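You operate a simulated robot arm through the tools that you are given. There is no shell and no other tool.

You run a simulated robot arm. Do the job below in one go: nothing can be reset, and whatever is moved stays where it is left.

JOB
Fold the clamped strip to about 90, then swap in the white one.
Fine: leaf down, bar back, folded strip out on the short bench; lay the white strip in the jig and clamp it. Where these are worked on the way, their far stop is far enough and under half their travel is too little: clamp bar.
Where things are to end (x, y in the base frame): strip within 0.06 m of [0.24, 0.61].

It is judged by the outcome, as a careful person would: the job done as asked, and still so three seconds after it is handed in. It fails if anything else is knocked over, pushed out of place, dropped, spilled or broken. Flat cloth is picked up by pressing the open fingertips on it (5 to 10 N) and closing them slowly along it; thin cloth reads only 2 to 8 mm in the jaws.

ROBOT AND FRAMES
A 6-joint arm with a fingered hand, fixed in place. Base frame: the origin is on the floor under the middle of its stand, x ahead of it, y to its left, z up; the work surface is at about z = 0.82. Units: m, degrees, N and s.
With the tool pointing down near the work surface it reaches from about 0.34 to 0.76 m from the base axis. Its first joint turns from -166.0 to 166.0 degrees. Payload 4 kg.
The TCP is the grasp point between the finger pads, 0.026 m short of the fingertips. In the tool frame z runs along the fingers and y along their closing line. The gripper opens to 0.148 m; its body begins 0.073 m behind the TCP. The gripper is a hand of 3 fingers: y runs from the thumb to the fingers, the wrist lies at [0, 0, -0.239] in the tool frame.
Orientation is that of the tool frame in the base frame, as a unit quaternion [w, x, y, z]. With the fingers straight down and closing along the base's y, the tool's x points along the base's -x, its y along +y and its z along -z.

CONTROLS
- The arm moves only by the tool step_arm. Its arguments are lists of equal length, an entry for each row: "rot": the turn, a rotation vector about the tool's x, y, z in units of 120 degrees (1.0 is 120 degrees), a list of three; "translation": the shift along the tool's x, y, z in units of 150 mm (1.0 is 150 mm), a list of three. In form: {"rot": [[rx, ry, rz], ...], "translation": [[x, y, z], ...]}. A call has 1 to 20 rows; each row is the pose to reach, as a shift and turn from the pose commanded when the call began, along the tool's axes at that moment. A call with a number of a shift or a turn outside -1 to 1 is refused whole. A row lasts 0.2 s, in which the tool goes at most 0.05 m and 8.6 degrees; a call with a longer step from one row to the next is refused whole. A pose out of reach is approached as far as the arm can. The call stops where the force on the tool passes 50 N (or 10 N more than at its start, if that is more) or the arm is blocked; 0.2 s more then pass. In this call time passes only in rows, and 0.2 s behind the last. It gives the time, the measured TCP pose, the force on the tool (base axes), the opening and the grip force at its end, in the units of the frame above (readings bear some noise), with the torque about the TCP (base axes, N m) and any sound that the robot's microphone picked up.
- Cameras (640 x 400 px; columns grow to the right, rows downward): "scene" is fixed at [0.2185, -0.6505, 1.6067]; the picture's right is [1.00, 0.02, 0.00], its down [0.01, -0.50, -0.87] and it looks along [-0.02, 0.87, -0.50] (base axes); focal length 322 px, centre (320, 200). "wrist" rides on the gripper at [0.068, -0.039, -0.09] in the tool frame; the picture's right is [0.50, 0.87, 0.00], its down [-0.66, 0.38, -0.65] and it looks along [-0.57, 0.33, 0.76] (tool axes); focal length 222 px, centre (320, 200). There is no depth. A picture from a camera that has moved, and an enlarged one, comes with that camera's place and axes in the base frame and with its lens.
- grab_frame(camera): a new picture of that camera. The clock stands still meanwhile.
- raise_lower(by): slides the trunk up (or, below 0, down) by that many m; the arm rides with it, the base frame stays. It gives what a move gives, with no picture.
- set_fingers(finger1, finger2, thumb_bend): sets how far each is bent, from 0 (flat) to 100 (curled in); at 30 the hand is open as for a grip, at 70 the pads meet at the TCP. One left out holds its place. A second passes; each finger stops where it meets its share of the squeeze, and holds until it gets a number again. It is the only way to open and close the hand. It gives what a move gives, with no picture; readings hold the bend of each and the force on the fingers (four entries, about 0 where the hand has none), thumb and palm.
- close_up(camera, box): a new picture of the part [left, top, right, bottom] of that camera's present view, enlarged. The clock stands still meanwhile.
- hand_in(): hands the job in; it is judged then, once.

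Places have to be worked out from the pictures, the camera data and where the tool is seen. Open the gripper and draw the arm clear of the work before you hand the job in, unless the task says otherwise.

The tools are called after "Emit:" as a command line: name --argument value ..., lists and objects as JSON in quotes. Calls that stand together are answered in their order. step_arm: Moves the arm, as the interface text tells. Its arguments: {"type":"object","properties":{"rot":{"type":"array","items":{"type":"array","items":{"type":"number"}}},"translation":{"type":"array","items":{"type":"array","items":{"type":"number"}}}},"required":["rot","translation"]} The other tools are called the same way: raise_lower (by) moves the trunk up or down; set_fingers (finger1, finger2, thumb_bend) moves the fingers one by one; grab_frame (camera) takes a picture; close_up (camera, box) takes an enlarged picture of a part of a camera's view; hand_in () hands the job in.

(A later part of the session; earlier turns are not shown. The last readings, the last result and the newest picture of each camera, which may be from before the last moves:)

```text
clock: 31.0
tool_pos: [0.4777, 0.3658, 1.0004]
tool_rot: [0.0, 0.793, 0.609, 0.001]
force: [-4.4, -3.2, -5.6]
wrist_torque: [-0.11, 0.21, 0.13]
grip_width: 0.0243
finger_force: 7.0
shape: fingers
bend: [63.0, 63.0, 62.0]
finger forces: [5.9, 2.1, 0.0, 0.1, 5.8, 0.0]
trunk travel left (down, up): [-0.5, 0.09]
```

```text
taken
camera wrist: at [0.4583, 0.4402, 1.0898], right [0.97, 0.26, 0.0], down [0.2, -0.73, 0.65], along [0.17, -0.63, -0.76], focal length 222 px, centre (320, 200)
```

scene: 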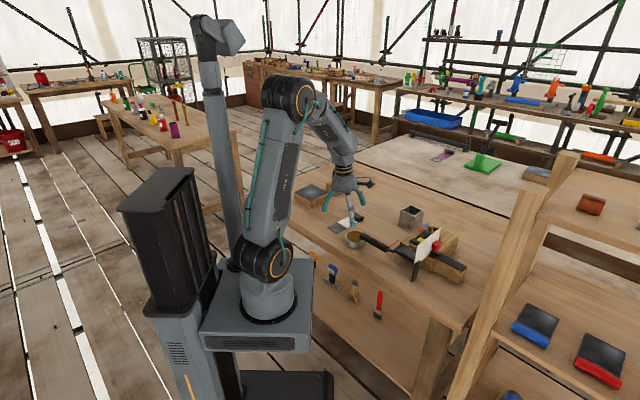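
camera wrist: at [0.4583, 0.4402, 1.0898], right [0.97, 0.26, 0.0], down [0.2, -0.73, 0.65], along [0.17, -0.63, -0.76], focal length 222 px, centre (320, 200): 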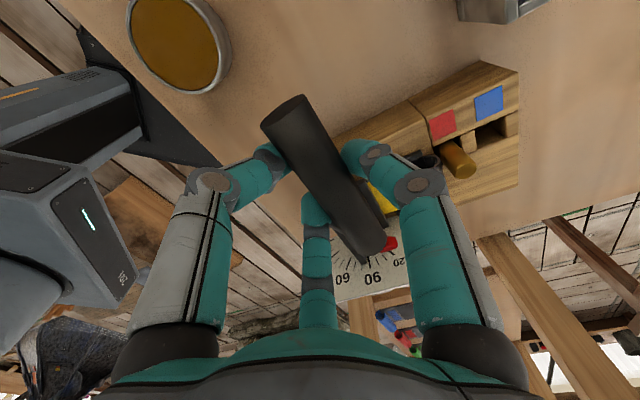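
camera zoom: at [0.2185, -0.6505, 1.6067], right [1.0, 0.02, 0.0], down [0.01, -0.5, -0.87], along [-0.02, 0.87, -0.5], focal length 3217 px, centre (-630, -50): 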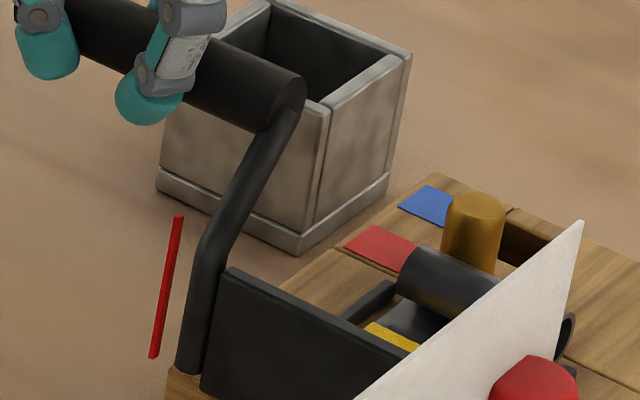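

The pointer now works out at about 93° — a slight overbend of a right angle. I lower the leaf back along the same arc to ~40° and check how the strip's tail stays.

Emit:
step_arm --rot '[[0, 0, 0], [0, 0, 0], [0, 0, 0], [0, 0, 0], [0, 0, 0], [0, 0, 0], [0, 0, 0], [0, 0, 0], [0, 0, 0], [0, 0, 0]]' --translation '[[-0.0716, -0.0413, -0.0127], [-0.1316, -0.076, -0.0173], [-0.1922, -0.111, -0.0153], [-0.2523, -0.1457, -0.0073], [-0.3112, -0.1797, 0.0067], [-0.3695, -0.2133, 0.026], [-0.4255, -0.2457, 0.052], [-0.4797, -0.277, 0.0827], [-0.5311, -0.3066, 0.1193], [-0.5796, -0.3346, 0.1607]]'

Emit:
close_up --camera "scene" --box '[370, 200, 460, 260]'

Emit:
grab_frame --camera "wrist"

```text
clock: 33.2
tool_pos: [0.4071, 0.295, 0.9758]
tool_rot: [-0.001, 0.793, 0.609, 0.0]
force: [2.0, 1.5, -1.3]
wrist_torque: [0.02, -0.01, 0.01]
grip_width: 0.0202
finger_force: 2.0
shape: fingers
bend: [63.0, 64.0, 63.0]
finger forces: [2.4, 0.4, 0.1, 0.0, 1.2, 0.0]
trunk travel left (down, up): [-0.5, 0.09]
```

```text
6.67 times, centred on (415, 230) of scene
camera zoom: at [0.2185, -0.6505, 1.6067], right [1.0, 0.02, 0.0], down [0.01, -0.5, -0.87], along [-0.02, 0.87, -0.5], focal length 2144 px, centre (-313, 0)
```

zoom: 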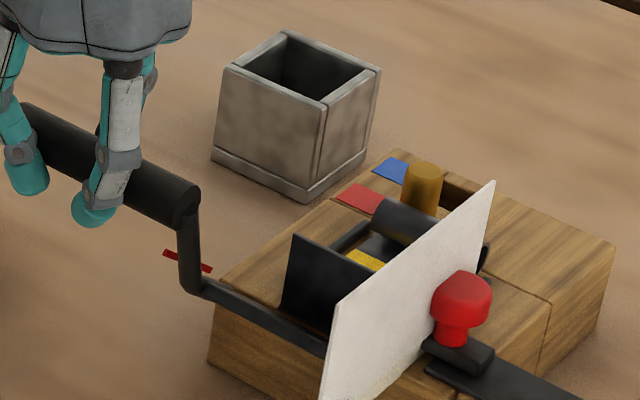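

```text
taken
camera wrist: at [0.3881, 0.3695, 1.0645], right [0.97, 0.26, 0.0], down [0.2, -0.73, 0.65], along [0.17, -0.63, -0.76], focal length 222 px, centre (320, 200)
```

wrist: 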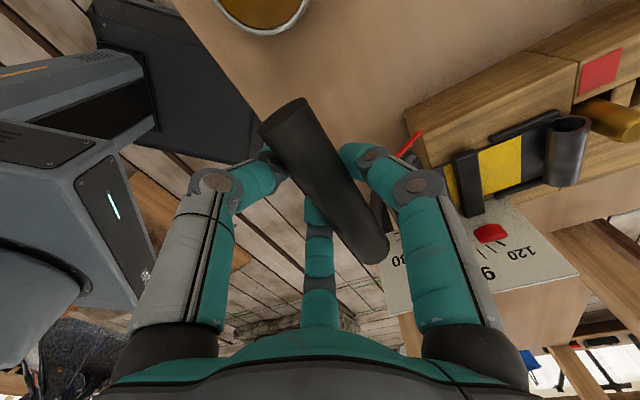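

The tail stands upright by itself. I zoom in once to measure its angle better before fully lowering the leaf.

Emit:
close_up --camera "scene" --box '[400, 225, 445, 255]'

Emit:
close_up --camera "wrist" --box '[390, 60, 640, 260]'

```text
13.33 times, centred on (422, 240) of scene
camera zoom: at [0.2185, -0.6505, 1.6067], right [1.0, 0.02, 0.0], down [0.01, -0.5, -0.87], along [-0.02, 0.87, -0.5], focal length 4289 px, centre (-1047, -333)
```

zoom: 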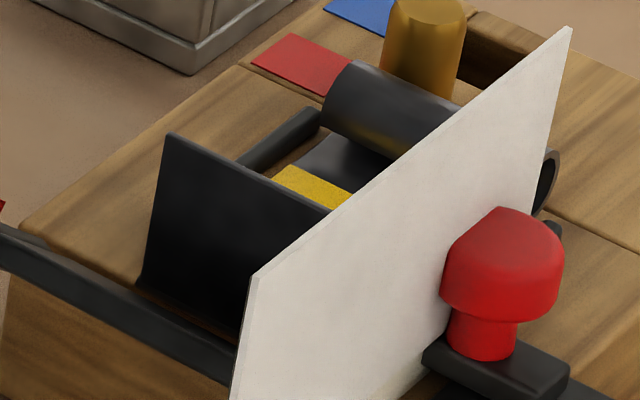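

```text
2.00 times, centred on (515, 160) of wrist
camera zoom: at [0.3881, 0.3695, 1.0645], right [0.97, 0.26, 0.0], down [0.2, -0.73, 0.65], along [0.17, -0.63, -0.76], focal length 444 px, centre (-70, 280)
```

zoom: 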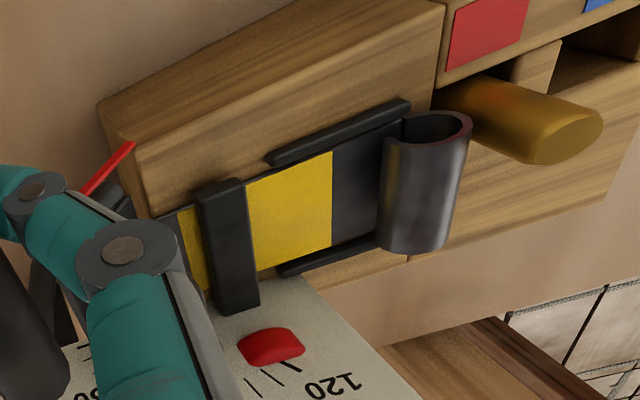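

The flange works out at 90–91°, as asked. I lower the leaf the rest of the way.

Emit:
step_arm --rot '[[0, 0, 0], [0, 0, 0], [0, 0, 0], [0, 0, 0], [0, 0, 0], [0, 0, 0], [0, 0, 0]]' --translation '[[-0.0456, -0.0263, 0.0467], [-0.0872, -0.0503, 0.0973], [-0.1247, -0.072, 0.152], [-0.157, -0.0907, 0.2113], [-0.179, -0.1033, 0.276], [-0.2003, -0.1157, 0.34], [-0.2136, -0.1233, 0.4053]]'

Emit:
close_up --camera "scene" --box '[350, 190, 470, 280]'

Emit:
grab_frame --camera "wrist"

```text
clock: 34.8
tool_pos: [0.3798, 0.2684, 0.9145]
tool_rot: [-0.001, 0.793, 0.609, 0.0]
force: [1.1, 0.9, -0.8]
wrist_torque: [-0.01, -0.02, -0.01]
grip_width: 0.0176
finger_force: 0.8
shape: fingers
bend: [65.0, 64.0, 63.0]
finger forces: [1.7, 0.1, 0.0, 0.0, 0.7, 0.0]
trunk travel left (down, up): [-0.5, 0.09]
```

```text
4.44 times, centred on (410, 235) of scene
camera zoom: at [0.2185, -0.6505, 1.6067], right [1.0, 0.02, 0.0], down [0.01, -0.5, -0.87], along [-0.02, 0.87, -0.5], focal length 1430 px, centre (-80, 44)
```

zoom: 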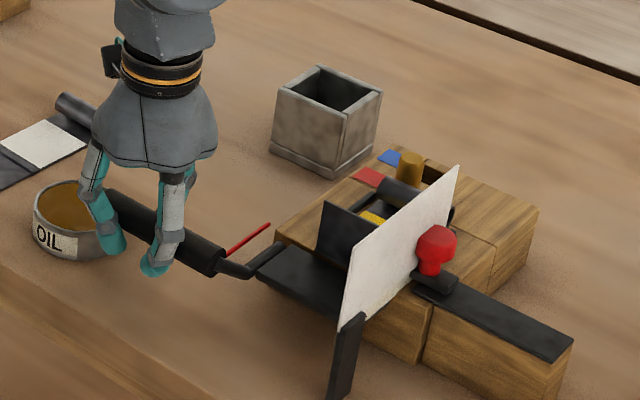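

```text
taken
camera wrist: at [0.3612, 0.3438, 1.0036], right [0.97, 0.26, 0.0], down [0.2, -0.73, 0.65], along [0.17, -0.63, -0.76], focal length 222 px, centre (320, 200)
```

wrist: 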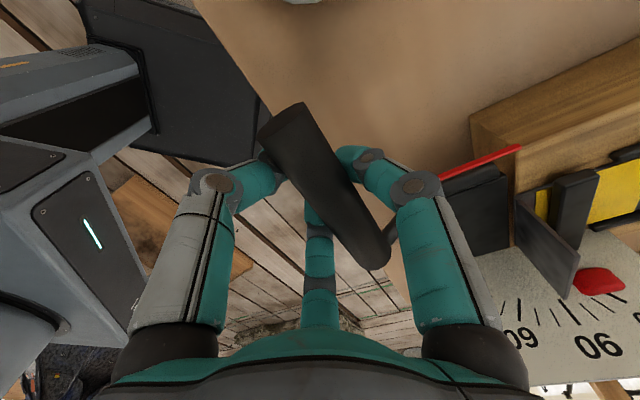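

The leaf is down with no load on the handle. I open the hand, and rise straight up.

Emit:
set_fingers --finger1 30 --finger2 30 --thumb_bend 30

Emit:
step_arm --rot '[[0, 0, 0], [0, 0, 0], [0, 0, 0], [0, 0, 0], [0, 0, 0]]' --translation '[[0, 0, -0.1], [0, 0, -0.3], [0, 0, -0.5], [0, 0, -0.75], [0, 0, -1.0]]'

Emit:
grab_frame --camera "wrist"

Emit:
close_up --camera "scene" --box '[350, 190, 470, 280]'

```text
clock: 35.8
tool_pos: [0.3801, 0.2691, 0.9141]
tool_rot: [-0.001, 0.793, 0.609, -0.001]
force: [0.3, -1.0, 0.3]
wrist_torque: [0.0, -0.01, -0.05]
grip_width: 0.1266
finger_force: 0.1
shape: fingers
bend: [30.0, 30.0, 30.0]
finger forces: [0.0, 0.0, 0.1, 0.0, 0.0, 0.1]
trunk travel left (down, up): [-0.5, 0.09]
```

```text
clock: 37.0
tool_pos: [0.3802, 0.2677, 1.0648]
tool_rot: [-0.001, 0.793, 0.61, -0.001]
force: [-0.4, 0.1, 0.2]
wrist_torque: [0.01, -0.02, 0.02]
grip_width: 0.1268
finger_force: 0.0
shape: fingers
bend: [30.0, 30.0, 30.0]
finger forces: [0.1, 0.0, 0.0, 0.0, 0.0, 0.1]
trunk travel left (down, up): [-0.5, 0.09]
```

```text
taken
camera wrist: at [0.3605, 0.3426, 1.155], right [0.97, 0.26, 0.0], down [0.2, -0.73, 0.65], along [0.17, -0.63, -0.76], focal length 222 px, centre (320, 200)
```

wrist: 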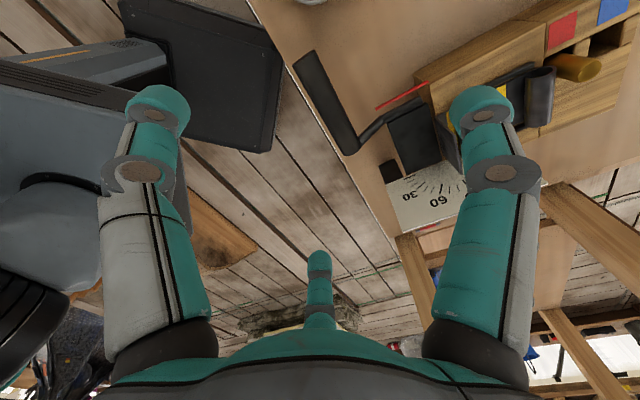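

```text
4.44 times, centred on (410, 235) of scene
camera zoom: at [0.2185, -0.6505, 1.6067], right [1.0, 0.02, 0.0], down [0.01, -0.5, -0.87], along [-0.02, 0.87, -0.5], focal length 1430 px, centre (-80, 44)
```

zoom: 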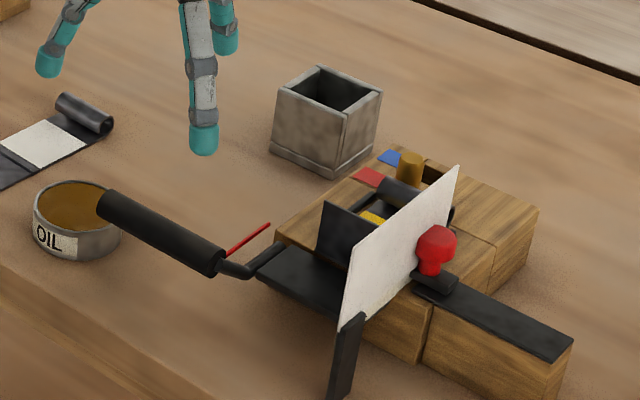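

Leaf is down again and the hand is clear. Now the clamp bar: its knob sits hard against the dial plate, so I'll first push the bar from its free (-v) end with finger2's back, then pull the knob once it's clear of the dial. I move to the -v side of the block and turn to tool-y 15°.

Emit:
step_arm --rot '[[0, 0, -0.05], [0, 0, -0.1], [0, 0, -0.15], [0, 0, -0.2], [0, 0, -0.25]]' --translation '[[0.18, 0.0586, 0.03], [0.36, 0.117, 0.06], [0.54, 0.176, 0.13], [0.72, 0.234, 0.23], [0.9, 0.293, 0.333]]'

Emit:
grab_frame --camera "wrist"

Emit:
close_up --camera "wrist" --box '[200, 130, 440, 330]'

Emit:
close_up --camera "scene" --box '[370, 180, 490, 280]'

```text
clock: 38.2
tool_pos: [0.4584, 0.3896, 1.0127]
tool_rot: [0.0, 0.608, 0.794, 0.001]
force: [-0.2, 0.5, 0.6]
wrist_torque: [-0.01, -0.03, 0.02]
grip_width: 0.1265
finger_force: 0.1
shape: fingers
bend: [30.0, 30.0, 30.0]
finger forces: [0.0, 0.1, 0.1, 0.0, 0.0, 0.1]
trunk travel left (down, up): [-0.5, 0.09]
```

```text
taken
camera wrist: at [0.4038, 0.4436, 1.1028], right [0.71, 0.71, 0.0], down [0.54, -0.54, 0.65], along [0.46, -0.46, -0.76], focal length 222 px, centre (320, 200)
```

wrist: 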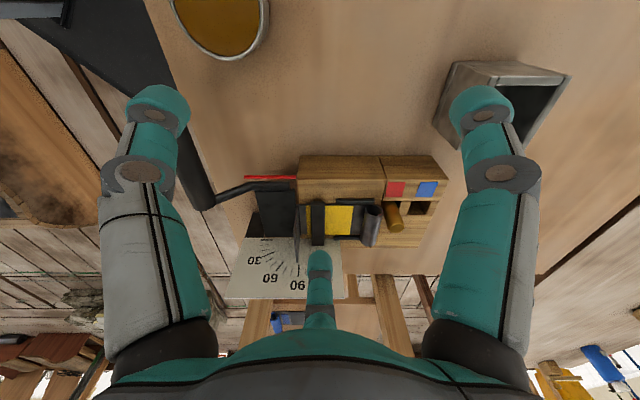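

```text
2.00 times, centred on (320, 230) of wrist
camera zoom: at [0.4038, 0.4436, 1.1028], right [0.71, 0.71, 0.0], down [0.54, -0.54, 0.65], along [0.46, -0.46, -0.76], focal length 444 px, centre (320, 140)
```

zoom: 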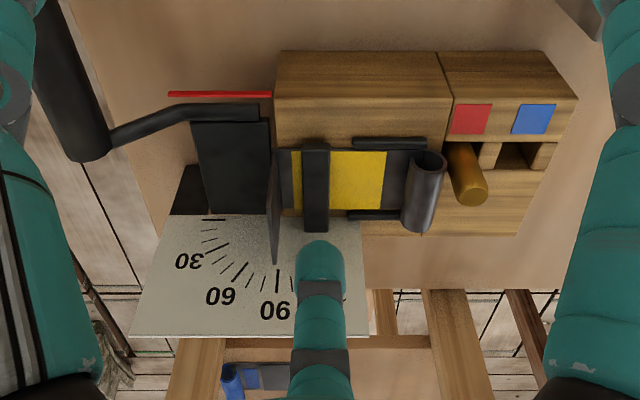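

```text
4.00 times, centred on (430, 230) of scene
camera zoom: at [0.2185, -0.6505, 1.6067], right [1.0, 0.02, 0.0], down [0.01, -0.5, -0.87], along [-0.02, 0.87, -0.5], focal length 1287 px, centre (-120, 80)
```

zoom: 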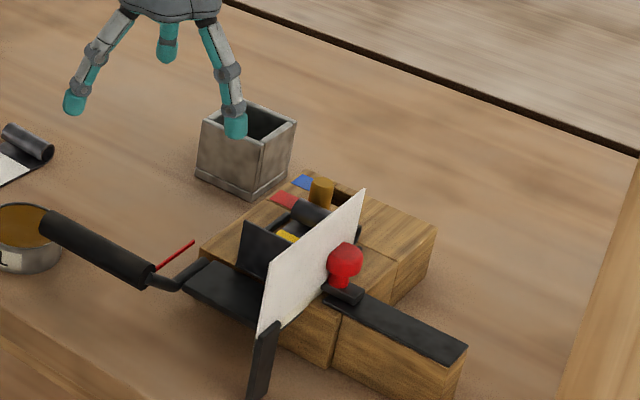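

Finger2 is in line with the bar. I zoom in on the bar's near end to get its height.

Emit:
close_up --camera "wrist" --box '[285, 180, 375, 260]'

```text
5.00 times, centred on (330, 220) of wrist
camera zoom: at [0.4038, 0.4436, 1.1028], right [0.71, 0.71, 0.0], down [0.54, -0.54, 0.65], along [0.46, -0.46, -0.76], focal length 1111 px, centre (270, 100)
```

zoom: 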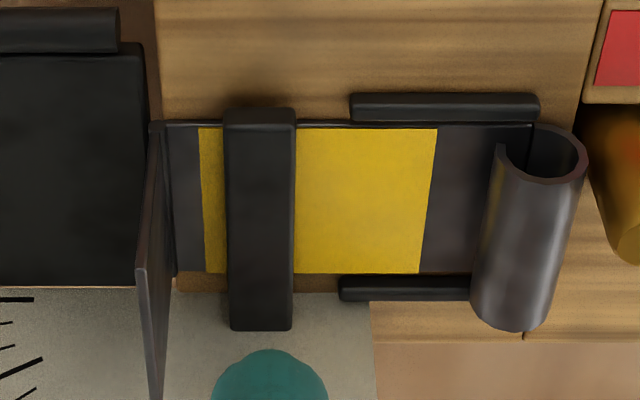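

Bar's free end is at v≈0.155–0.163, its top around z 0.89–0.90, strip top ≈0.8825, block top ≈0.876. I bring finger2's tip over the bare block edge just short of the bar, to then feel the block's height.

Emit:
step_arm --rot '[[0, 0, 0], [0, 0, 0], [0, 0, 0]]' --translation '[[-0.0808, 0.0467, 0.2], [-0.0808, 0.0467, 0.4], [-0.0808, 0.0467, 0.551]]'

Emit:
close_up --camera "wrist" --box '[220, 120, 420, 280]'

Emit:
close_up --camera "scene" --box '[390, 200, 450, 250]'

```text
clock: 39.0
tool_pos: [0.4678, 0.3801, 0.9306]
tool_rot: [-0.001, 0.609, 0.793, 0.001]
force: [0.2, 0.5, -0.3]
wrist_torque: [0.02, 0.02, -0.01]
grip_width: 0.1267
finger_force: 0.0
shape: fingers
bend: [30.0, 30.0, 30.0]
finger forces: [0.0, 0.0, 0.1, 0.0, 0.0, 0.0]
trunk travel left (down, up): [-0.5, 0.09]
```

```text
2.50 times, centred on (320, 200) of wrist
camera zoom: at [0.4141, 0.4351, 1.0202], right [0.71, 0.71, 0.0], down [0.54, -0.54, 0.65], along [0.46, -0.46, -0.76], focal length 555 px, centre (320, 200)
```

zoom: 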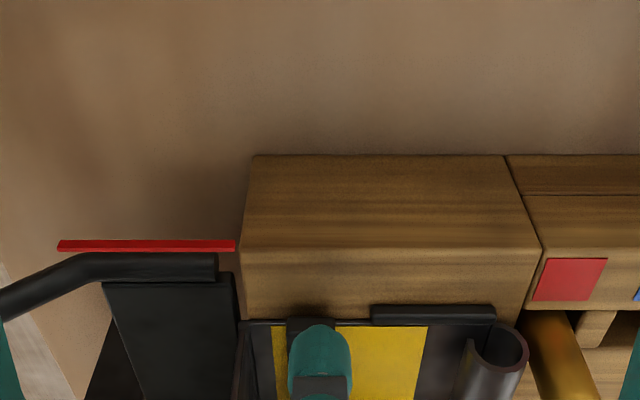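

```text
8.00 times, centred on (420, 225) of scene
camera zoom: at [0.2185, -0.6505, 1.6067], right [1.0, 0.02, 0.0], down [0.01, -0.5, -0.87], along [-0.02, 0.87, -0.5], focal length 2573 px, centre (-480, 0)
```

zoom: 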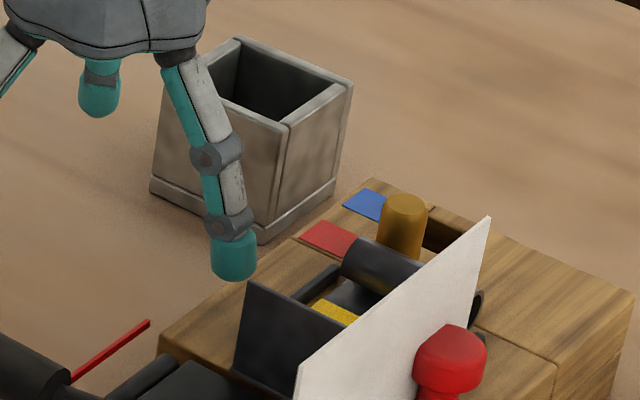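

Tip bottom is at z≈0.901 (30 mm below the TCP), tip centre at v≈0.141. I lower 15 mm, then feel in small steps.

Emit:
step_arm --rot '[[0, 0, 0], [0, 0, 0]]' --translation '[[0, 0, 0.05], [0, 0, 0.1]]'

Emit:
step_arm --rot '[[0, 0, 0]]' --translation '[[0, 0, 0.027]]'

Emit:
step_arm --rot '[[0, 0, 0]]' --translation '[[0, 0, 0.02]]'

```text
clock: 39.6
tool_pos: [0.4667, 0.3793, 0.9155]
tool_rot: [0.0, 0.609, 0.793, 0.001]
force: [0.1, 1.1, 0.0]
wrist_torque: [-0.01, 0.0, 0.02]
grip_width: 0.1266
finger_force: 0.1
shape: fingers
bend: [30.0, 30.0, 30.0]
finger forces: [0.0, 0.0, 0.1, 0.0, 0.0, 0.0]
trunk travel left (down, up): [-0.5, 0.09]
```

```text
clock: 40.0
tool_pos: [0.4671, 0.3784, 0.9133]
tool_rot: [0.0, 0.609, 0.793, 0.001]
force: [0.3, -0.7, 0.8]
wrist_torque: [0.01, -0.01, -0.01]
grip_width: 0.1266
finger_force: 0.0
shape: fingers
bend: [30.0, 30.0, 30.0]
finger forces: [0.0, 0.0, 0.0, 0.0, 0.1, 0.1]
trunk travel left (down, up): [-0.5, 0.09]
```

```text
clock: 40.4
tool_pos: [0.4676, 0.3788, 0.9098]
tool_rot: [-0.001, 0.609, 0.793, 0.001]
force: [-0.3, 0.5, -1.1]
wrist_torque: [-0.01, -0.01, -0.02]
grip_width: 0.1266
finger_force: 0.0
shape: fingers
bend: [30.0, 30.0, 30.0]
finger forces: [0.0, 0.0, 0.0, 0.0, 0.0, 0.0]
trunk travel left (down, up): [-0.5, 0.09]
```

No contact yet at TCP 0.909. Another small step down.

Emit:
step_arm --rot '[[0, 0, 0]]' --translation '[[0, 0, 0.02]]'

Emit:
step_arm --rot '[[0, 0, 0]]' --translation '[[0, 0, 0.015]]'

Emit:
close_up --camera "scene" --box '[390, 205, 450, 255]'

```text
clock: 40.8
tool_pos: [0.4679, 0.3785, 0.906]
tool_rot: [0.0, 0.609, 0.793, 0.0]
force: [0.2, 0.0, 0.4]
wrist_torque: [0.0, -0.05, 0.01]
grip_width: 0.1265
finger_force: 0.1
shape: fingers
bend: [30.0, 30.0, 30.0]
finger forces: [0.0, 0.0, 0.0, 0.0, 0.0, 0.0]
trunk travel left (down, up): [-0.5, 0.09]
```

```text
clock: 41.2
tool_pos: [0.4666, 0.3777, 0.9049]
tool_rot: [-0.001, 0.609, 0.793, 0.0]
force: [-0.4, -0.1, 1.4]
wrist_torque: [-0.07, -0.06, 0.0]
grip_width: 0.1265
finger_force: 0.6
shape: fingers
bend: [30.0, 30.0, 30.0]
finger forces: [0.0, 1.1, 0.0, 0.0, 0.0, 0.1]
trunk travel left (down, up): [-0.5, 0.09]
```

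```text
8.00 times, centred on (420, 230) of scene
camera zoom: at [0.2185, -0.6505, 1.6067], right [1.0, 0.02, 0.0], down [0.01, -0.5, -0.87], along [-0.02, 0.87, -0.5], focal length 2573 px, centre (-480, -40)
```

zoom: 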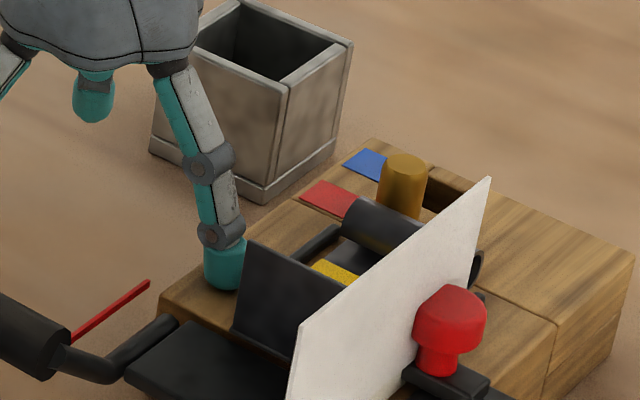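

Finger2 touches the block (1.1 N): block top is at TCP 0.904. I rise 9 mm so the tip passes just above the strip, and push in +v in small steps.

Emit:
step_arm --rot '[[0, 0, 0], [0, 0, 0], [0, 0, 0]]' --translation '[[0, 0, -0.06], [-0.0289, 0.0167, -0.06], [-0.0577, 0.0333, -0.06]]'

Emit:
step_arm --rot '[[0, 0, 0], [0, 0, 0]]' --translation '[[-0.0289, 0.0167, 0], [-0.0577, 0.0333, 0]]'

Emit:
close_up --camera "scene" --box '[390, 205, 450, 255]'

Emit:
close_up --camera "wrist" --box '[220, 140, 420, 300]'

```text
clock: 42.0
tool_pos: [0.4739, 0.3725, 0.914]
tool_rot: [-0.001, 0.609, 0.793, 0.0]
force: [-0.8, 0.8, 0.5]
wrist_torque: [0.02, -0.01, -0.01]
grip_width: 0.1268
finger_force: 1.0
shape: fingers
bend: [30.0, 31.0, 30.0]
finger forces: [0.0, 1.1, 0.1, 0.0, 0.0, 0.1]
trunk travel left (down, up): [-0.5, 0.09]
```

```text
clock: 42.6
tool_pos: [0.4821, 0.3634, 0.9143]
tool_rot: [0.0, 0.609, 0.793, 0.001]
force: [-0.9, 1.1, 0.0]
wrist_torque: [0.02, 0.02, 0.04]
grip_width: 0.1265
finger_force: 0.2
shape: fingers
bend: [30.0, 31.0, 30.0]
finger forces: [0.0, 1.0, 0.0, 0.0, 0.0, 0.0]
trunk travel left (down, up): [-0.5, 0.09]
```

```text
8.00 times, centred on (420, 230) of scene
camera zoom: at [0.2185, -0.6505, 1.6067], right [1.0, 0.02, 0.0], down [0.01, -0.5, -0.87], along [-0.02, 0.87, -0.5], focal length 2573 px, centre (-480, -40)
```

zoom: 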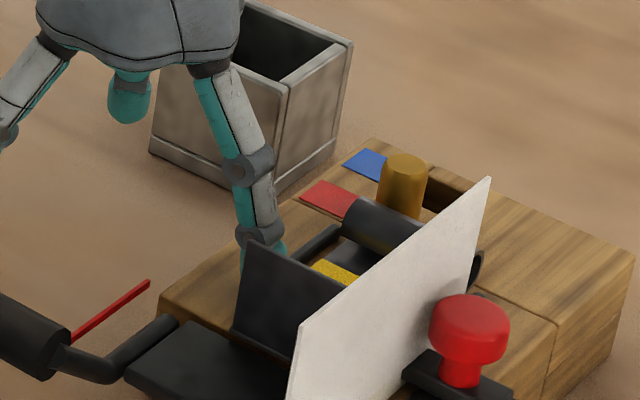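

```text
2.50 times, centred on (320, 220) of wrist
camera zoom: at [0.428, 0.419, 1.0032], right [0.71, 0.71, 0.0], down [0.54, -0.54, 0.65], along [0.46, -0.46, -0.76], focal length 555 px, centre (320, 150)
```

zoom: 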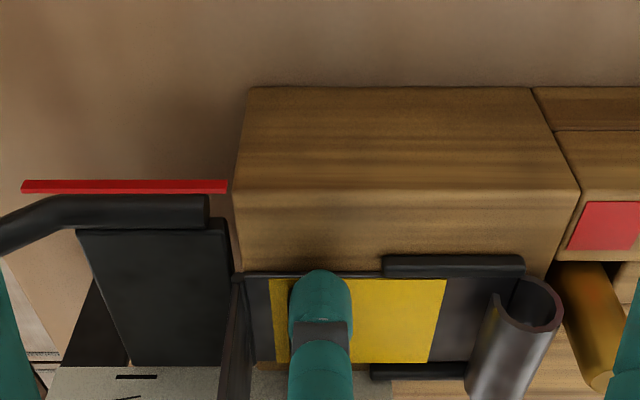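

The bar slides easily (about 1 N) and the knob has begun moving off the dial. I push on 40 mm in small steps.

Emit:
step_arm --rot '[[0, 0, 0], [0, 0, 0], [0, 0, 0], [0, 0, 0], [0, 0, 0]]' --translation '[[-0.0462, 0.0267, 0], [-0.0924, 0.0533, 0], [-0.1386, 0.08, 0], [-0.1848, 0.1067, 0], [-0.231, 0.1333, 0]]'

Emit:
close_up --camera "scene" --box '[390, 205, 480, 275]'

Emit:
close_up --camera "wrist" --box '[220, 140, 420, 300]'

```text
clock: 43.8
tool_pos: [0.5103, 0.3358, 0.9137]
tool_rot: [-0.001, 0.609, 0.793, 0.001]
force: [-0.9, 1.4, -0.3]
wrist_torque: [0.01, 0.0, -0.04]
grip_width: 0.1268
finger_force: 0.3
shape: fingers
bend: [30.0, 31.0, 30.0]
finger forces: [0.0, 0.9, 0.0, 0.1, 0.0, 0.1]
trunk travel left (down, up): [-0.5, 0.09]
```

```text
5.71 times, centred on (435, 240) of scene
camera zoom: at [0.2185, -0.6505, 1.6067], right [1.0, 0.02, 0.0], down [0.01, -0.5, -0.87], along [-0.02, 0.87, -0.5], focal length 1838 px, centre (-337, -29)
```

zoom: 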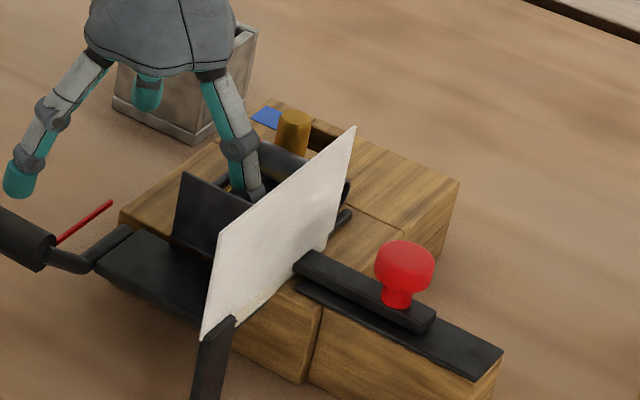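

```text
2.50 times, centred on (320, 220) of wrist
camera zoom: at [0.4566, 0.3905, 1.003], right [0.71, 0.71, 0.0], down [0.54, -0.54, 0.65], along [0.46, -0.46, -0.76], focal length 555 px, centre (320, 150)
```

zoom: 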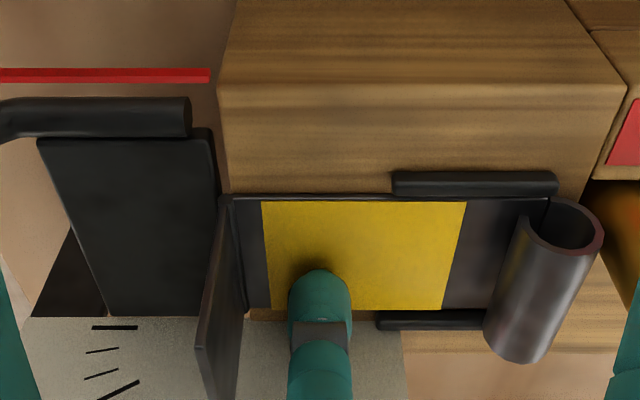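

The bar has cleared most of the strip and the knob is now well off the dial (knob ≈ u 0.597, v 0.299). I lift the hand over the dial and reposition above the knob with the thumb on the dial side (tool-y -45°).

Emit:
step_arm --rot '[[0, 0, 0], [0, 0, 0], [0, 0, 0], [0, 0, 0], [0, 0, 0]]' --translation '[[0.0116, -0.0067, 0], [0.0116, -0.0067, -0.2], [0.0116, -0.0067, -0.45], [0.0116, -0.0067, -0.7], [0.0116, -0.0067, -0.9]]'

Emit:
step_arm --rot '[[0, 0, 0.0625], [0, 0, 0.125], [0, 0, 0.1875], [0, 0, 0.25], [0, 0, 0.3125], [0, 0, 0.375], [0, 0, 0.4375], [0, 0, 0.5]]' --translation '[[-0.1225, 0.0723, 0], [-0.245, 0.1446, 0], [-0.3675, 0.217, 0], [-0.49, 0.2893, 0], [-0.6125, 0.3616, 0], [-0.735, 0.434, 0], [-0.8575, 0.506, 0], [-0.98, 0.5785, 0]]'

Emit:
grab_frame --camera "wrist"

Emit:
close_up --camera "scene" --box '[380, 180, 500, 280]'

```text
clock: 45.0
tool_pos: [0.5079, 0.3353, 1.0484]
tool_rot: [-0.001, 0.608, 0.794, 0.001]
force: [0.4, 0.5, 0.5]
wrist_torque: [0.0, 0.03, -0.03]
grip_width: 0.1267
finger_force: 0.1
shape: fingers
bend: [30.0, 30.0, 30.0]
finger forces: [0.0, 0.0, 0.1, 0.0, 0.1, 0.1]
trunk travel left (down, up): [-0.5, 0.09]
```

```text
clock: 46.8
tool_pos: [0.6296, 0.2165, 1.0476]
tool_rot: [-0.001, 0.924, 0.382, 0.0]
force: [-0.7, 0.2, -0.5]
wrist_torque: [0.04, -0.01, 0.01]
grip_width: 0.1269
finger_force: 0.0
shape: fingers
bend: [30.0, 30.0, 30.0]
finger forces: [0.0, 0.0, 0.1, 0.0, 0.1, 0.0]
trunk travel left (down, up): [-0.5, 0.09]
```

```text
taken
camera wrist: at [0.6521, 0.2918, 1.1369], right [0.97, -0.26, 0.0], down [-0.2, -0.73, 0.65], along [-0.17, -0.63, -0.76], focal length 222 px, centre (320, 200)
```

wrist: 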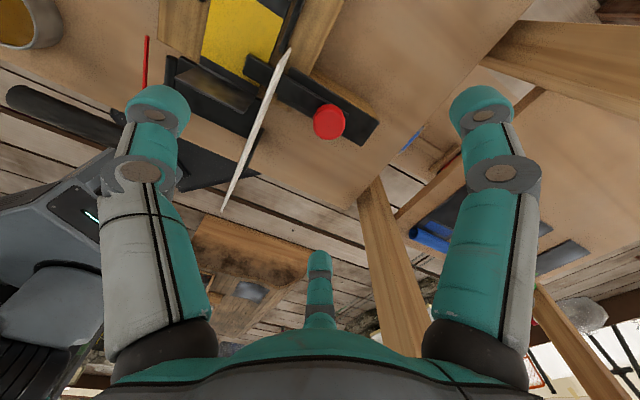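

```text
4.00 times, centred on (440, 230) of scene
camera zoom: at [0.2185, -0.6505, 1.6067], right [1.0, 0.02, 0.0], down [0.01, -0.5, -0.87], along [-0.02, 0.87, -0.5], focal length 1287 px, centre (-160, 80)
```

zoom: 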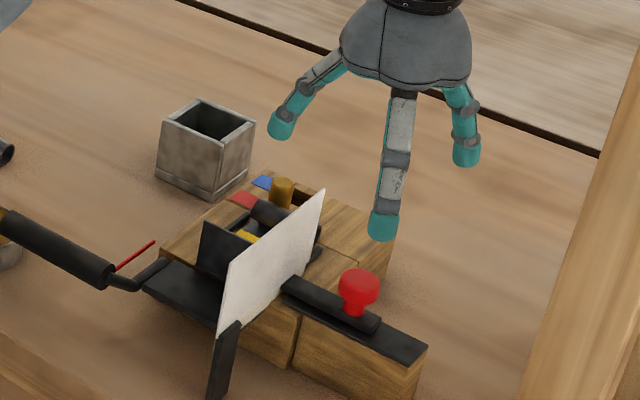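

The knob is at about u 0.599, v 0.302. A straight thumb fits best in the gap between dial (v 0.239) and knob: I shift 43 mm in +v, then descend so the thumb goes into that gap at knob-head height.

Emit:
step_arm --rot '[[0, 0, 0], [0, 0, 0], [0, 0, 0]]' --translation '[[0, 0.143, 0], [0, 0.287, 0], [0, 0.287, 0.2]]'

Emit:
grab_frame --camera "wrist"

Emit:
close_up --camera "scene" --box '[390, 190, 510, 290]'

```text
clock: 47.6
tool_pos: [0.6629, 0.1863, 1.0186]
tool_rot: [0.0, 0.924, 0.383, 0.0]
force: [0.0, -0.4, -0.2]
wrist_torque: [0.02, -0.02, 0.0]
grip_width: 0.1266
finger_force: 0.1
shape: fingers
bend: [30.0, 30.0, 30.0]
finger forces: [0.1, 0.0, 0.0, 0.0, 0.0, 0.0]
trunk travel left (down, up): [-0.5, 0.09]
```

```text
taken
camera wrist: at [0.6833, 0.2623, 1.108], right [0.97, -0.26, 0.0], down [-0.2, -0.73, 0.65], along [-0.17, -0.63, -0.76], focal length 222 px, centre (320, 200)
```

wrist: 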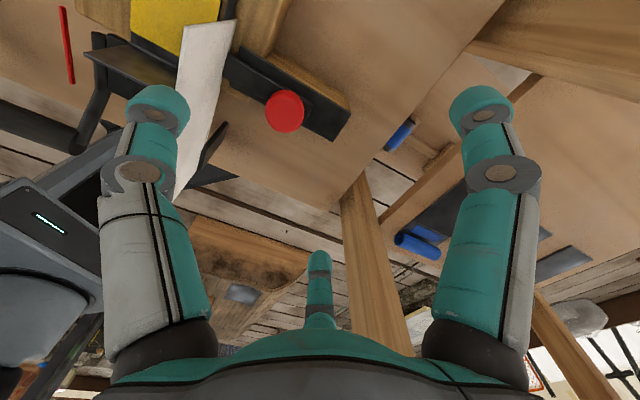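

```text
4.00 times, centred on (450, 240) of scene
camera zoom: at [0.2185, -0.6505, 1.6067], right [1.0, 0.02, 0.0], down [0.01, -0.5, -0.87], along [-0.02, 0.87, -0.5], focal length 1287 px, centre (-200, 40)
```

zoom: 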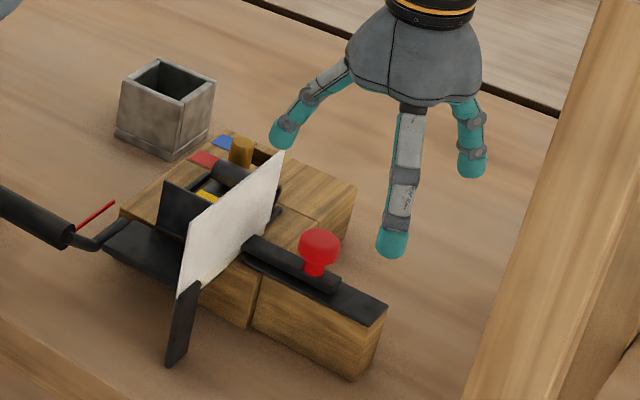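

The far post stands near (0.68, 0.0), so I fold finger1 and finger2 in to keep clear of it, then lower the straight thumb into the gap.

Emit:
set_fingers --finger1 52 --finger2 52 --thumb_bend 30

Emit:
step_arm --rot '[[0, 0, 0], [0, 0, 0], [0, 0, 0], [0, 0, 0]]' --translation '[[0, 0, 0.15], [0, 0, 0.3], [0, 0, 0.45], [0, 0, 0.577]]'

Emit:
close_up --camera "scene" --box '[410, 210, 490, 270]'

Emit:
grab_frame --camera "wrist"

```text
clock: 48.6
tool_pos: [0.6617, 0.1881, 1.0187]
tool_rot: [0.0, 0.924, 0.383, 0.0]
force: [-0.3, 0.3, 0.5]
wrist_torque: [0.0, 0.01, 0.01]
grip_width: 0.0937
finger_force: 0.0
shape: fingers
bend: [52.0, 52.0, 30.0]
finger forces: [0.1, 0.0, 0.1, 0.0, 0.0, 0.1]
trunk travel left (down, up): [-0.5, 0.09]
```

```text
clock: 49.6
tool_pos: [0.6617, 0.1888, 0.9324]
tool_rot: [-0.001, 0.924, 0.383, 0.0]
force: [-0.4, 0.1, 0.8]
wrist_torque: [-0.02, 0.01, 0.0]
grip_width: 0.0936
finger_force: 0.1
shape: fingers
bend: [52.0, 52.0, 30.0]
finger forces: [0.0, 0.0, 0.0, 0.0, 0.0, 0.0]
trunk travel left (down, up): [-0.5, 0.09]
```

```text
6.67 times, centred on (450, 240) of scene
camera zoom: at [0.2185, -0.6505, 1.6067], right [1.0, 0.02, 0.0], down [0.01, -0.5, -0.87], along [-0.02, 0.87, -0.5], focal length 2144 px, centre (-547, -67)
```

zoom: 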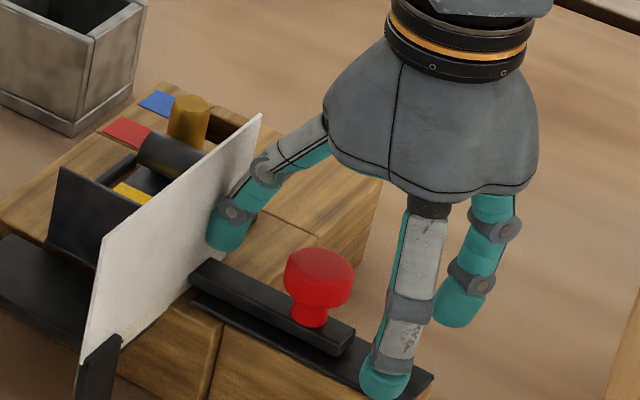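

```text
taken
camera wrist: at [0.6826, 0.2627, 1.0223], right [0.97, -0.26, 0.0], down [-0.2, -0.73, 0.65], along [-0.17, -0.63, -0.76], focal length 222 px, centre (320, 200)
```

wrist: 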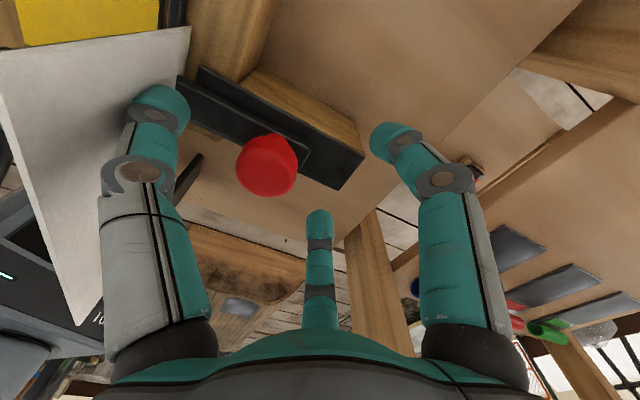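

Thumb is in the gap, in line with the knob, no contact. I pull in +v: first 30 mm.

Emit:
step_arm --rot '[[0, 0, 0], [0, 0, 0], [0, 0, 0], [0, 0, 0], [0, 0, 0]]' --translation '[[0, 0.04, 0], [0, 0.08, 0], [0, 0.12, 0], [0, 0.16, 0], [0, 0.2, 0]]'

Emit:
step_arm --rot '[[0, 0, 0], [0, 0, 0], [0, 0, 0], [0, 0, 0]]' --translation '[[0, 0.033, 0], [0, 0.067, 0], [0, 0.1, 0], [0, 0.133, 0]]'

Emit:
close_up --camera "scene" --box '[410, 210, 490, 270]'

```text
clock: 50.8
tool_pos: [0.6826, 0.1661, 0.9305]
tool_rot: [-0.001, 0.924, 0.382, 0.0]
force: [0.1, 1.5, 0.1]
wrist_torque: [0.01, 0.0, -0.05]
grip_width: 0.095
finger_force: 0.7
shape: fingers
bend: [52.0, 52.0, 29.0]
finger forces: [0.0, 0.0, 0.0, 0.0, 1.3, 0.1]
trunk travel left (down, up): [-0.5, 0.09]
```

```text
clock: 51.8
tool_pos: [0.6971, 0.1517, 0.9311]
tool_rot: [-0.001, 0.924, 0.383, 0.0]
force: [-0.1, 1.0, 0.0]
wrist_torque: [-0.02, -0.01, -0.04]
grip_width: 0.0949
finger_force: 0.7
shape: fingers
bend: [52.0, 52.0, 29.0]
finger forces: [0.0, 0.0, 0.0, 0.0, 1.0, 0.0]
trunk travel left (down, up): [-0.5, 0.09]
```

```text
6.67 times, centred on (450, 240) of scene
camera zoom: at [0.2185, -0.6505, 1.6067], right [1.0, 0.02, 0.0], down [0.01, -0.5, -0.87], along [-0.02, 0.87, -0.5], focal length 2144 px, centre (-547, -67)
```

zoom: 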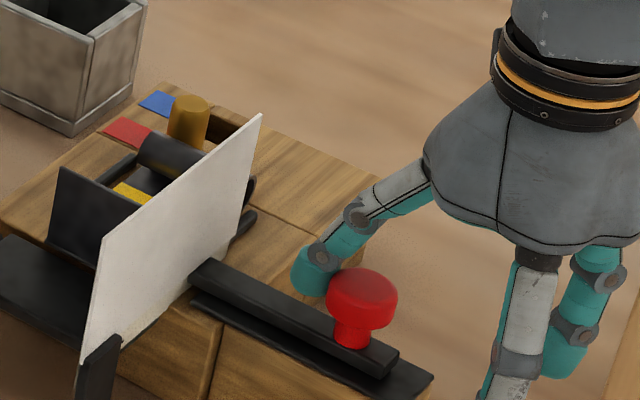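

It follows with ~1 N. I continue towards the far stop in 5 mm steps.

Emit:
step_arm --rot '[[0, 0, 0], [0, 0, 0], [0, 0, 0], [0, 0, 0]]' --translation '[[0, 0.033, 0], [0, 0.067, 0], [0, 0.1, 0], [0, 0.133, 0]]'

Emit:
close_up --camera "scene" --box '[410, 210, 490, 270]'

```text
clock: 52.8
tool_pos: [0.7094, 0.1388, 0.9305]
tool_rot: [-0.001, 0.924, 0.382, -0.002]
force: [-5.3, 7.0, -2.8]
wrist_torque: [-0.19, -0.16, -0.02]
grip_width: 0.1009
finger_force: 4.0
shape: fingers
bend: [52.0, 52.0, 25.0]
finger forces: [0.0, 0.1, 0.1, 0.1, 8.2, 0.0]
trunk travel left (down, up): [-0.5, 0.09]
```

```text
6.67 times, centred on (450, 240) of scene
camera zoom: at [0.2185, -0.6505, 1.6067], right [1.0, 0.02, 0.0], down [0.01, -0.5, -0.87], along [-0.02, 0.87, -0.5], focal length 2144 px, centre (-547, -67)
```

zoom: 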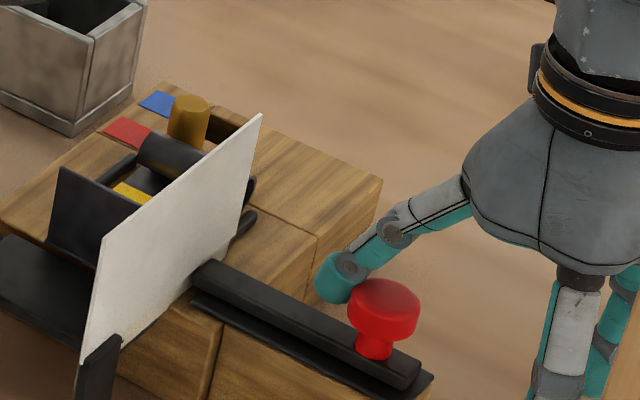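

About 9 N and the thumb deflecting: the bar is at its far stop. I back off 10 mm and lift clear, then check the jig.

Emit:
step_arm --rot '[[0, 0, 0], [0, 0, 0], [0, 0, 0], [0, 0, 0], [0, 0, 0], [0, 0, 0]]' --translation '[[0, -0.05, 0], [0, -0.1, 0], [0, -0.1, -0.2], [0, -0.1, -0.45], [0, -0.1, -0.7], [0, -0.1, -0.9]]'

Emit:
close_up --camera "scene" --box '[390, 200, 490, 280]'

Emit:
grab_frame --camera "wrist"

```text
clock: 54.2
tool_pos: [0.698, 0.1487, 1.0678]
tool_rot: [0.0, 0.924, 0.383, 0.0]
force: [-0.4, 0.3, -0.4]
wrist_torque: [0.0, 0.03, -0.04]
grip_width: 0.0941
finger_force: 0.0
shape: fingers
bend: [52.0, 52.0, 30.0]
finger forces: [0.1, 0.0, 0.0, 0.0, 0.0, 0.1]
trunk travel left (down, up): [-0.5, 0.09]
```

```text
5.00 times, centred on (440, 240) of scene
camera zoom: at [0.2185, -0.6505, 1.6067], right [1.0, 0.02, 0.0], down [0.01, -0.5, -0.87], along [-0.02, 0.87, -0.5], focal length 1608 px, centre (-280, 0)
```

zoom: 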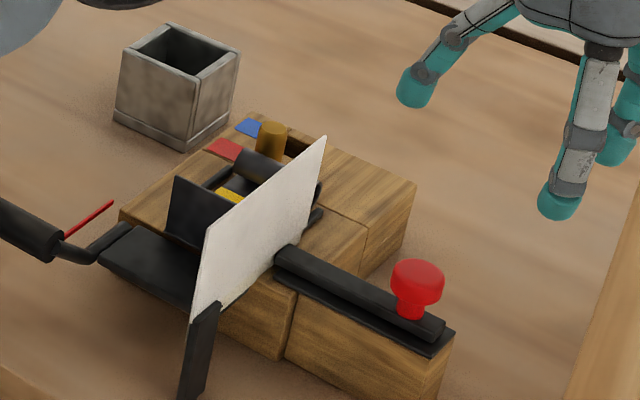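

```text
taken
camera wrist: at [0.7201, 0.2233, 1.1571], right [0.97, -0.26, 0.0], down [-0.19, -0.73, 0.65], along [-0.17, -0.63, -0.76], focal length 222 px, centre (320, 200)
```

wrist: 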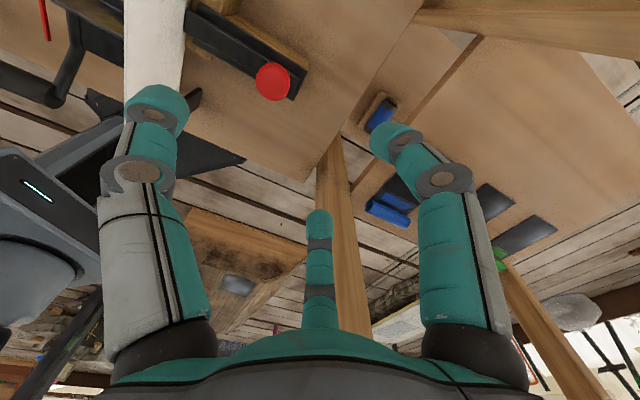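

The bar is back at its far stop and everything else is untouched. Next I go above the rolled end of the folded strip to plan its pick-up.

Emit:
step_arm --rot '[[0, 0, 0], [0, 0, 0], [0, 0, 0], [0, 0, 0], [0, 0, 0]]' --translation '[[0.08, -0.2, 0], [0.16, -0.4, 0], [0.24, -0.6, 0], [0.32, -0.8, 0], [0.4, -1.0, 0]]'

Emit:
step_arm --rot '[[0, 0, 0], [0, 0, 0]]' --translation '[[0.035, -0.16, 0.1], [0.069, -0.323, 0.2]]'

Emit:
grab_frame --camera "wrist"

Emit:
close_up --camera "scene" --box '[390, 180, 490, 260]'

```text
clock: 55.4
tool_pos: [0.6344, 0.2967, 1.0669]
tool_rot: [-0.001, 0.924, 0.382, 0.0]
force: [-0.1, 1.3, 0.2]
wrist_torque: [0.01, -0.01, 0.04]
grip_width: 0.0941
finger_force: 0.0
shape: fingers
bend: [52.0, 52.0, 30.0]
finger forces: [0.0, 0.1, 0.1, 0.0, 0.0, 0.1]
trunk travel left (down, up): [-0.5, 0.09]
```

```text
clock: 56.0
tool_pos: [0.6088, 0.3383, 1.0365]
tool_rot: [-0.001, 0.924, 0.382, 0.0]
force: [0.1, -0.5, 0.4]
wrist_torque: [-0.04, 0.01, 0.01]
grip_width: 0.0941
finger_force: 0.1
shape: fingers
bend: [52.0, 52.0, 30.0]
finger forces: [0.1, 0.0, 0.1, 0.0, 0.0, 0.0]
trunk travel left (down, up): [-0.5, 0.09]
```

```text
taken
camera wrist: at [0.6298, 0.4127, 1.1267], right [0.97, -0.26, 0.0], down [-0.2, -0.73, 0.65], along [-0.17, -0.63, -0.76], focal length 222 px, centre (320, 200)
```

wrist: 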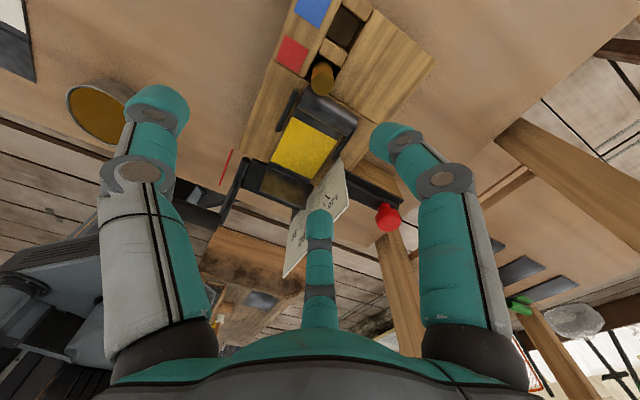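

```text
5.00 times, centred on (440, 220) of scene
camera zoom: at [0.2185, -0.6505, 1.6067], right [1.0, 0.02, 0.0], down [0.01, -0.5, -0.87], along [-0.02, 0.87, -0.5], focal length 1608 px, centre (-280, 100)
```

zoom: 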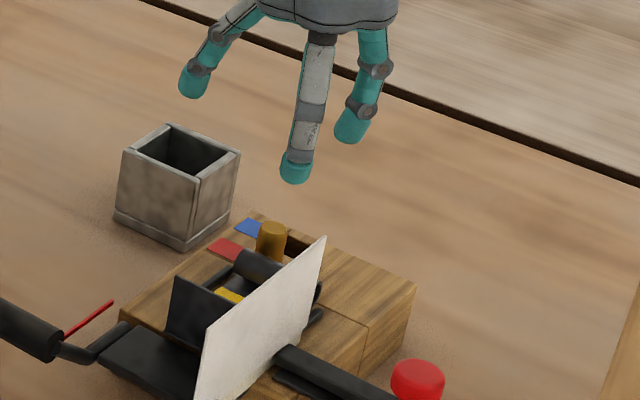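

Emit:
close_up --camera "wrist" --box '[220, 0, 440, 220]'

Emit:
close_up --camera "wrist" --box '[260, 50, 380, 150]'

```text
1.82 times, centred on (330, 110) of wrist
camera zoom: at [0.6298, 0.4127, 1.1267], right [0.97, -0.26, 0.0], down [-0.2, -0.73, 0.65], along [-0.17, -0.63, -0.76], focal length 404 px, centre (302, 364)
```

zoom: 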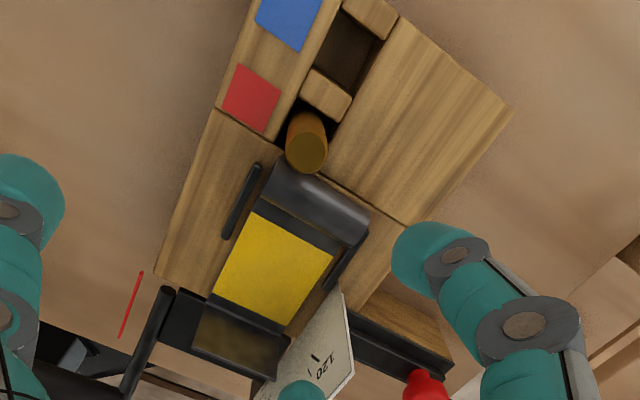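

```text
4.00 times, centred on (320, 100) of wrist
camera zoom: at [0.6298, 0.4127, 1.1267], right [0.97, -0.26, 0.0], down [-0.2, -0.73, 0.65], along [-0.17, -0.63, -0.76], focal length 888 px, centre (320, 600)
```

zoom: 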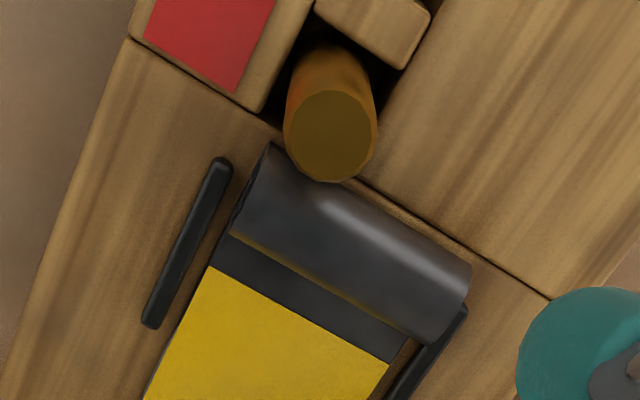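

Roll centre works out at u≈0.671, v 0.171–0.235; peg at (0.696, 0.18), dial at v≈0.24. A slight turn to tool-y -52.5° keeps finger2 off the dial and finger1 off the peg. I turn, pre-set the digits and descend to just above the roll.

Emit:
set_fingers --finger1 52 --finger2 52 --thumb_bend 48

Emit:
step_arm --rot '[[0, 0, 0.0625], [0, 0, 0.0625], [0, 0, 0.0625], [0, 0, 0.0625]]' --translation '[[0.01, -0.009, 0.1], [0.01, -0.009, 0.25], [0.01, -0.009, 0.45], [0.01, -0.009, 0.6]]'

Emit:
grab_frame --camera "wrist"

Emit:
close_up --camera "scene" --box '[400, 190, 480, 260]'

```text
clock: 57.0
tool_pos: [0.6084, 0.3383, 1.0378]
tool_rot: [-0.001, 0.924, 0.383, 0.0]
force: [1.2, 0.5, -0.5]
wrist_torque: [0.02, -0.02, 0.02]
grip_width: 0.0629
finger_force: 0.0
shape: fingers
bend: [52.0, 52.0, 48.0]
finger forces: [0.0, 0.0, 0.0, 0.1, 0.0, 0.1]
trunk travel left (down, up): [-0.5, 0.09]
```

```text
clock: 58.0
tool_pos: [0.6084, 0.3404, 0.9463]
tool_rot: [-0.001, 0.947, 0.322, -0.001]
force: [0.5, 0.6, 0.0]
wrist_torque: [0.0, -0.02, -0.01]
grip_width: 0.0627
finger_force: 0.1
shape: fingers
bend: [52.0, 52.0, 48.0]
finger forces: [0.1, 0.1, 0.0, 0.0, 0.0, 0.0]
trunk travel left (down, up): [-0.5, 0.09]
```

```text
taken
camera wrist: at [0.6402, 0.412, 1.0359], right [0.92, -0.38, 0.0], down [-0.29, -0.7, 0.65], along [-0.25, -0.6, -0.76], focal length 222 px, centre (320, 200)
```

wrist: 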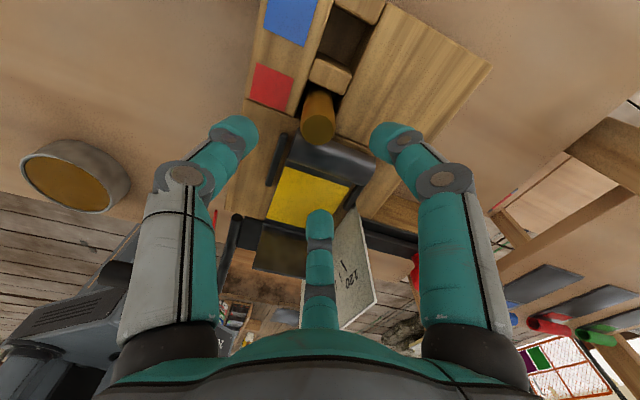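

```text
5.71 times, centred on (440, 225) of scene
camera zoom: at [0.2185, -0.6505, 1.6067], right [1.0, 0.02, 0.0], down [0.01, -0.5, -0.87], along [-0.02, 0.87, -0.5], focal length 1838 px, centre (-366, 57)
```

zoom: 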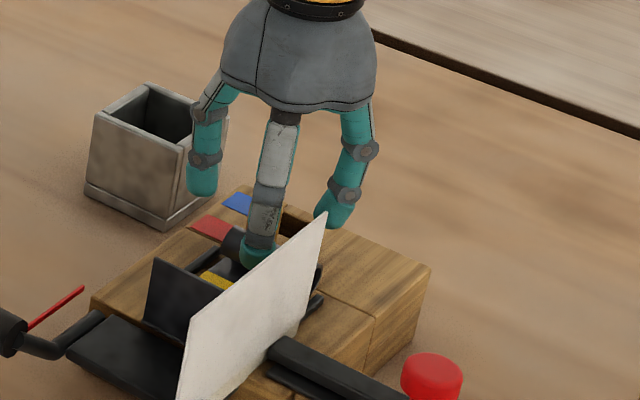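

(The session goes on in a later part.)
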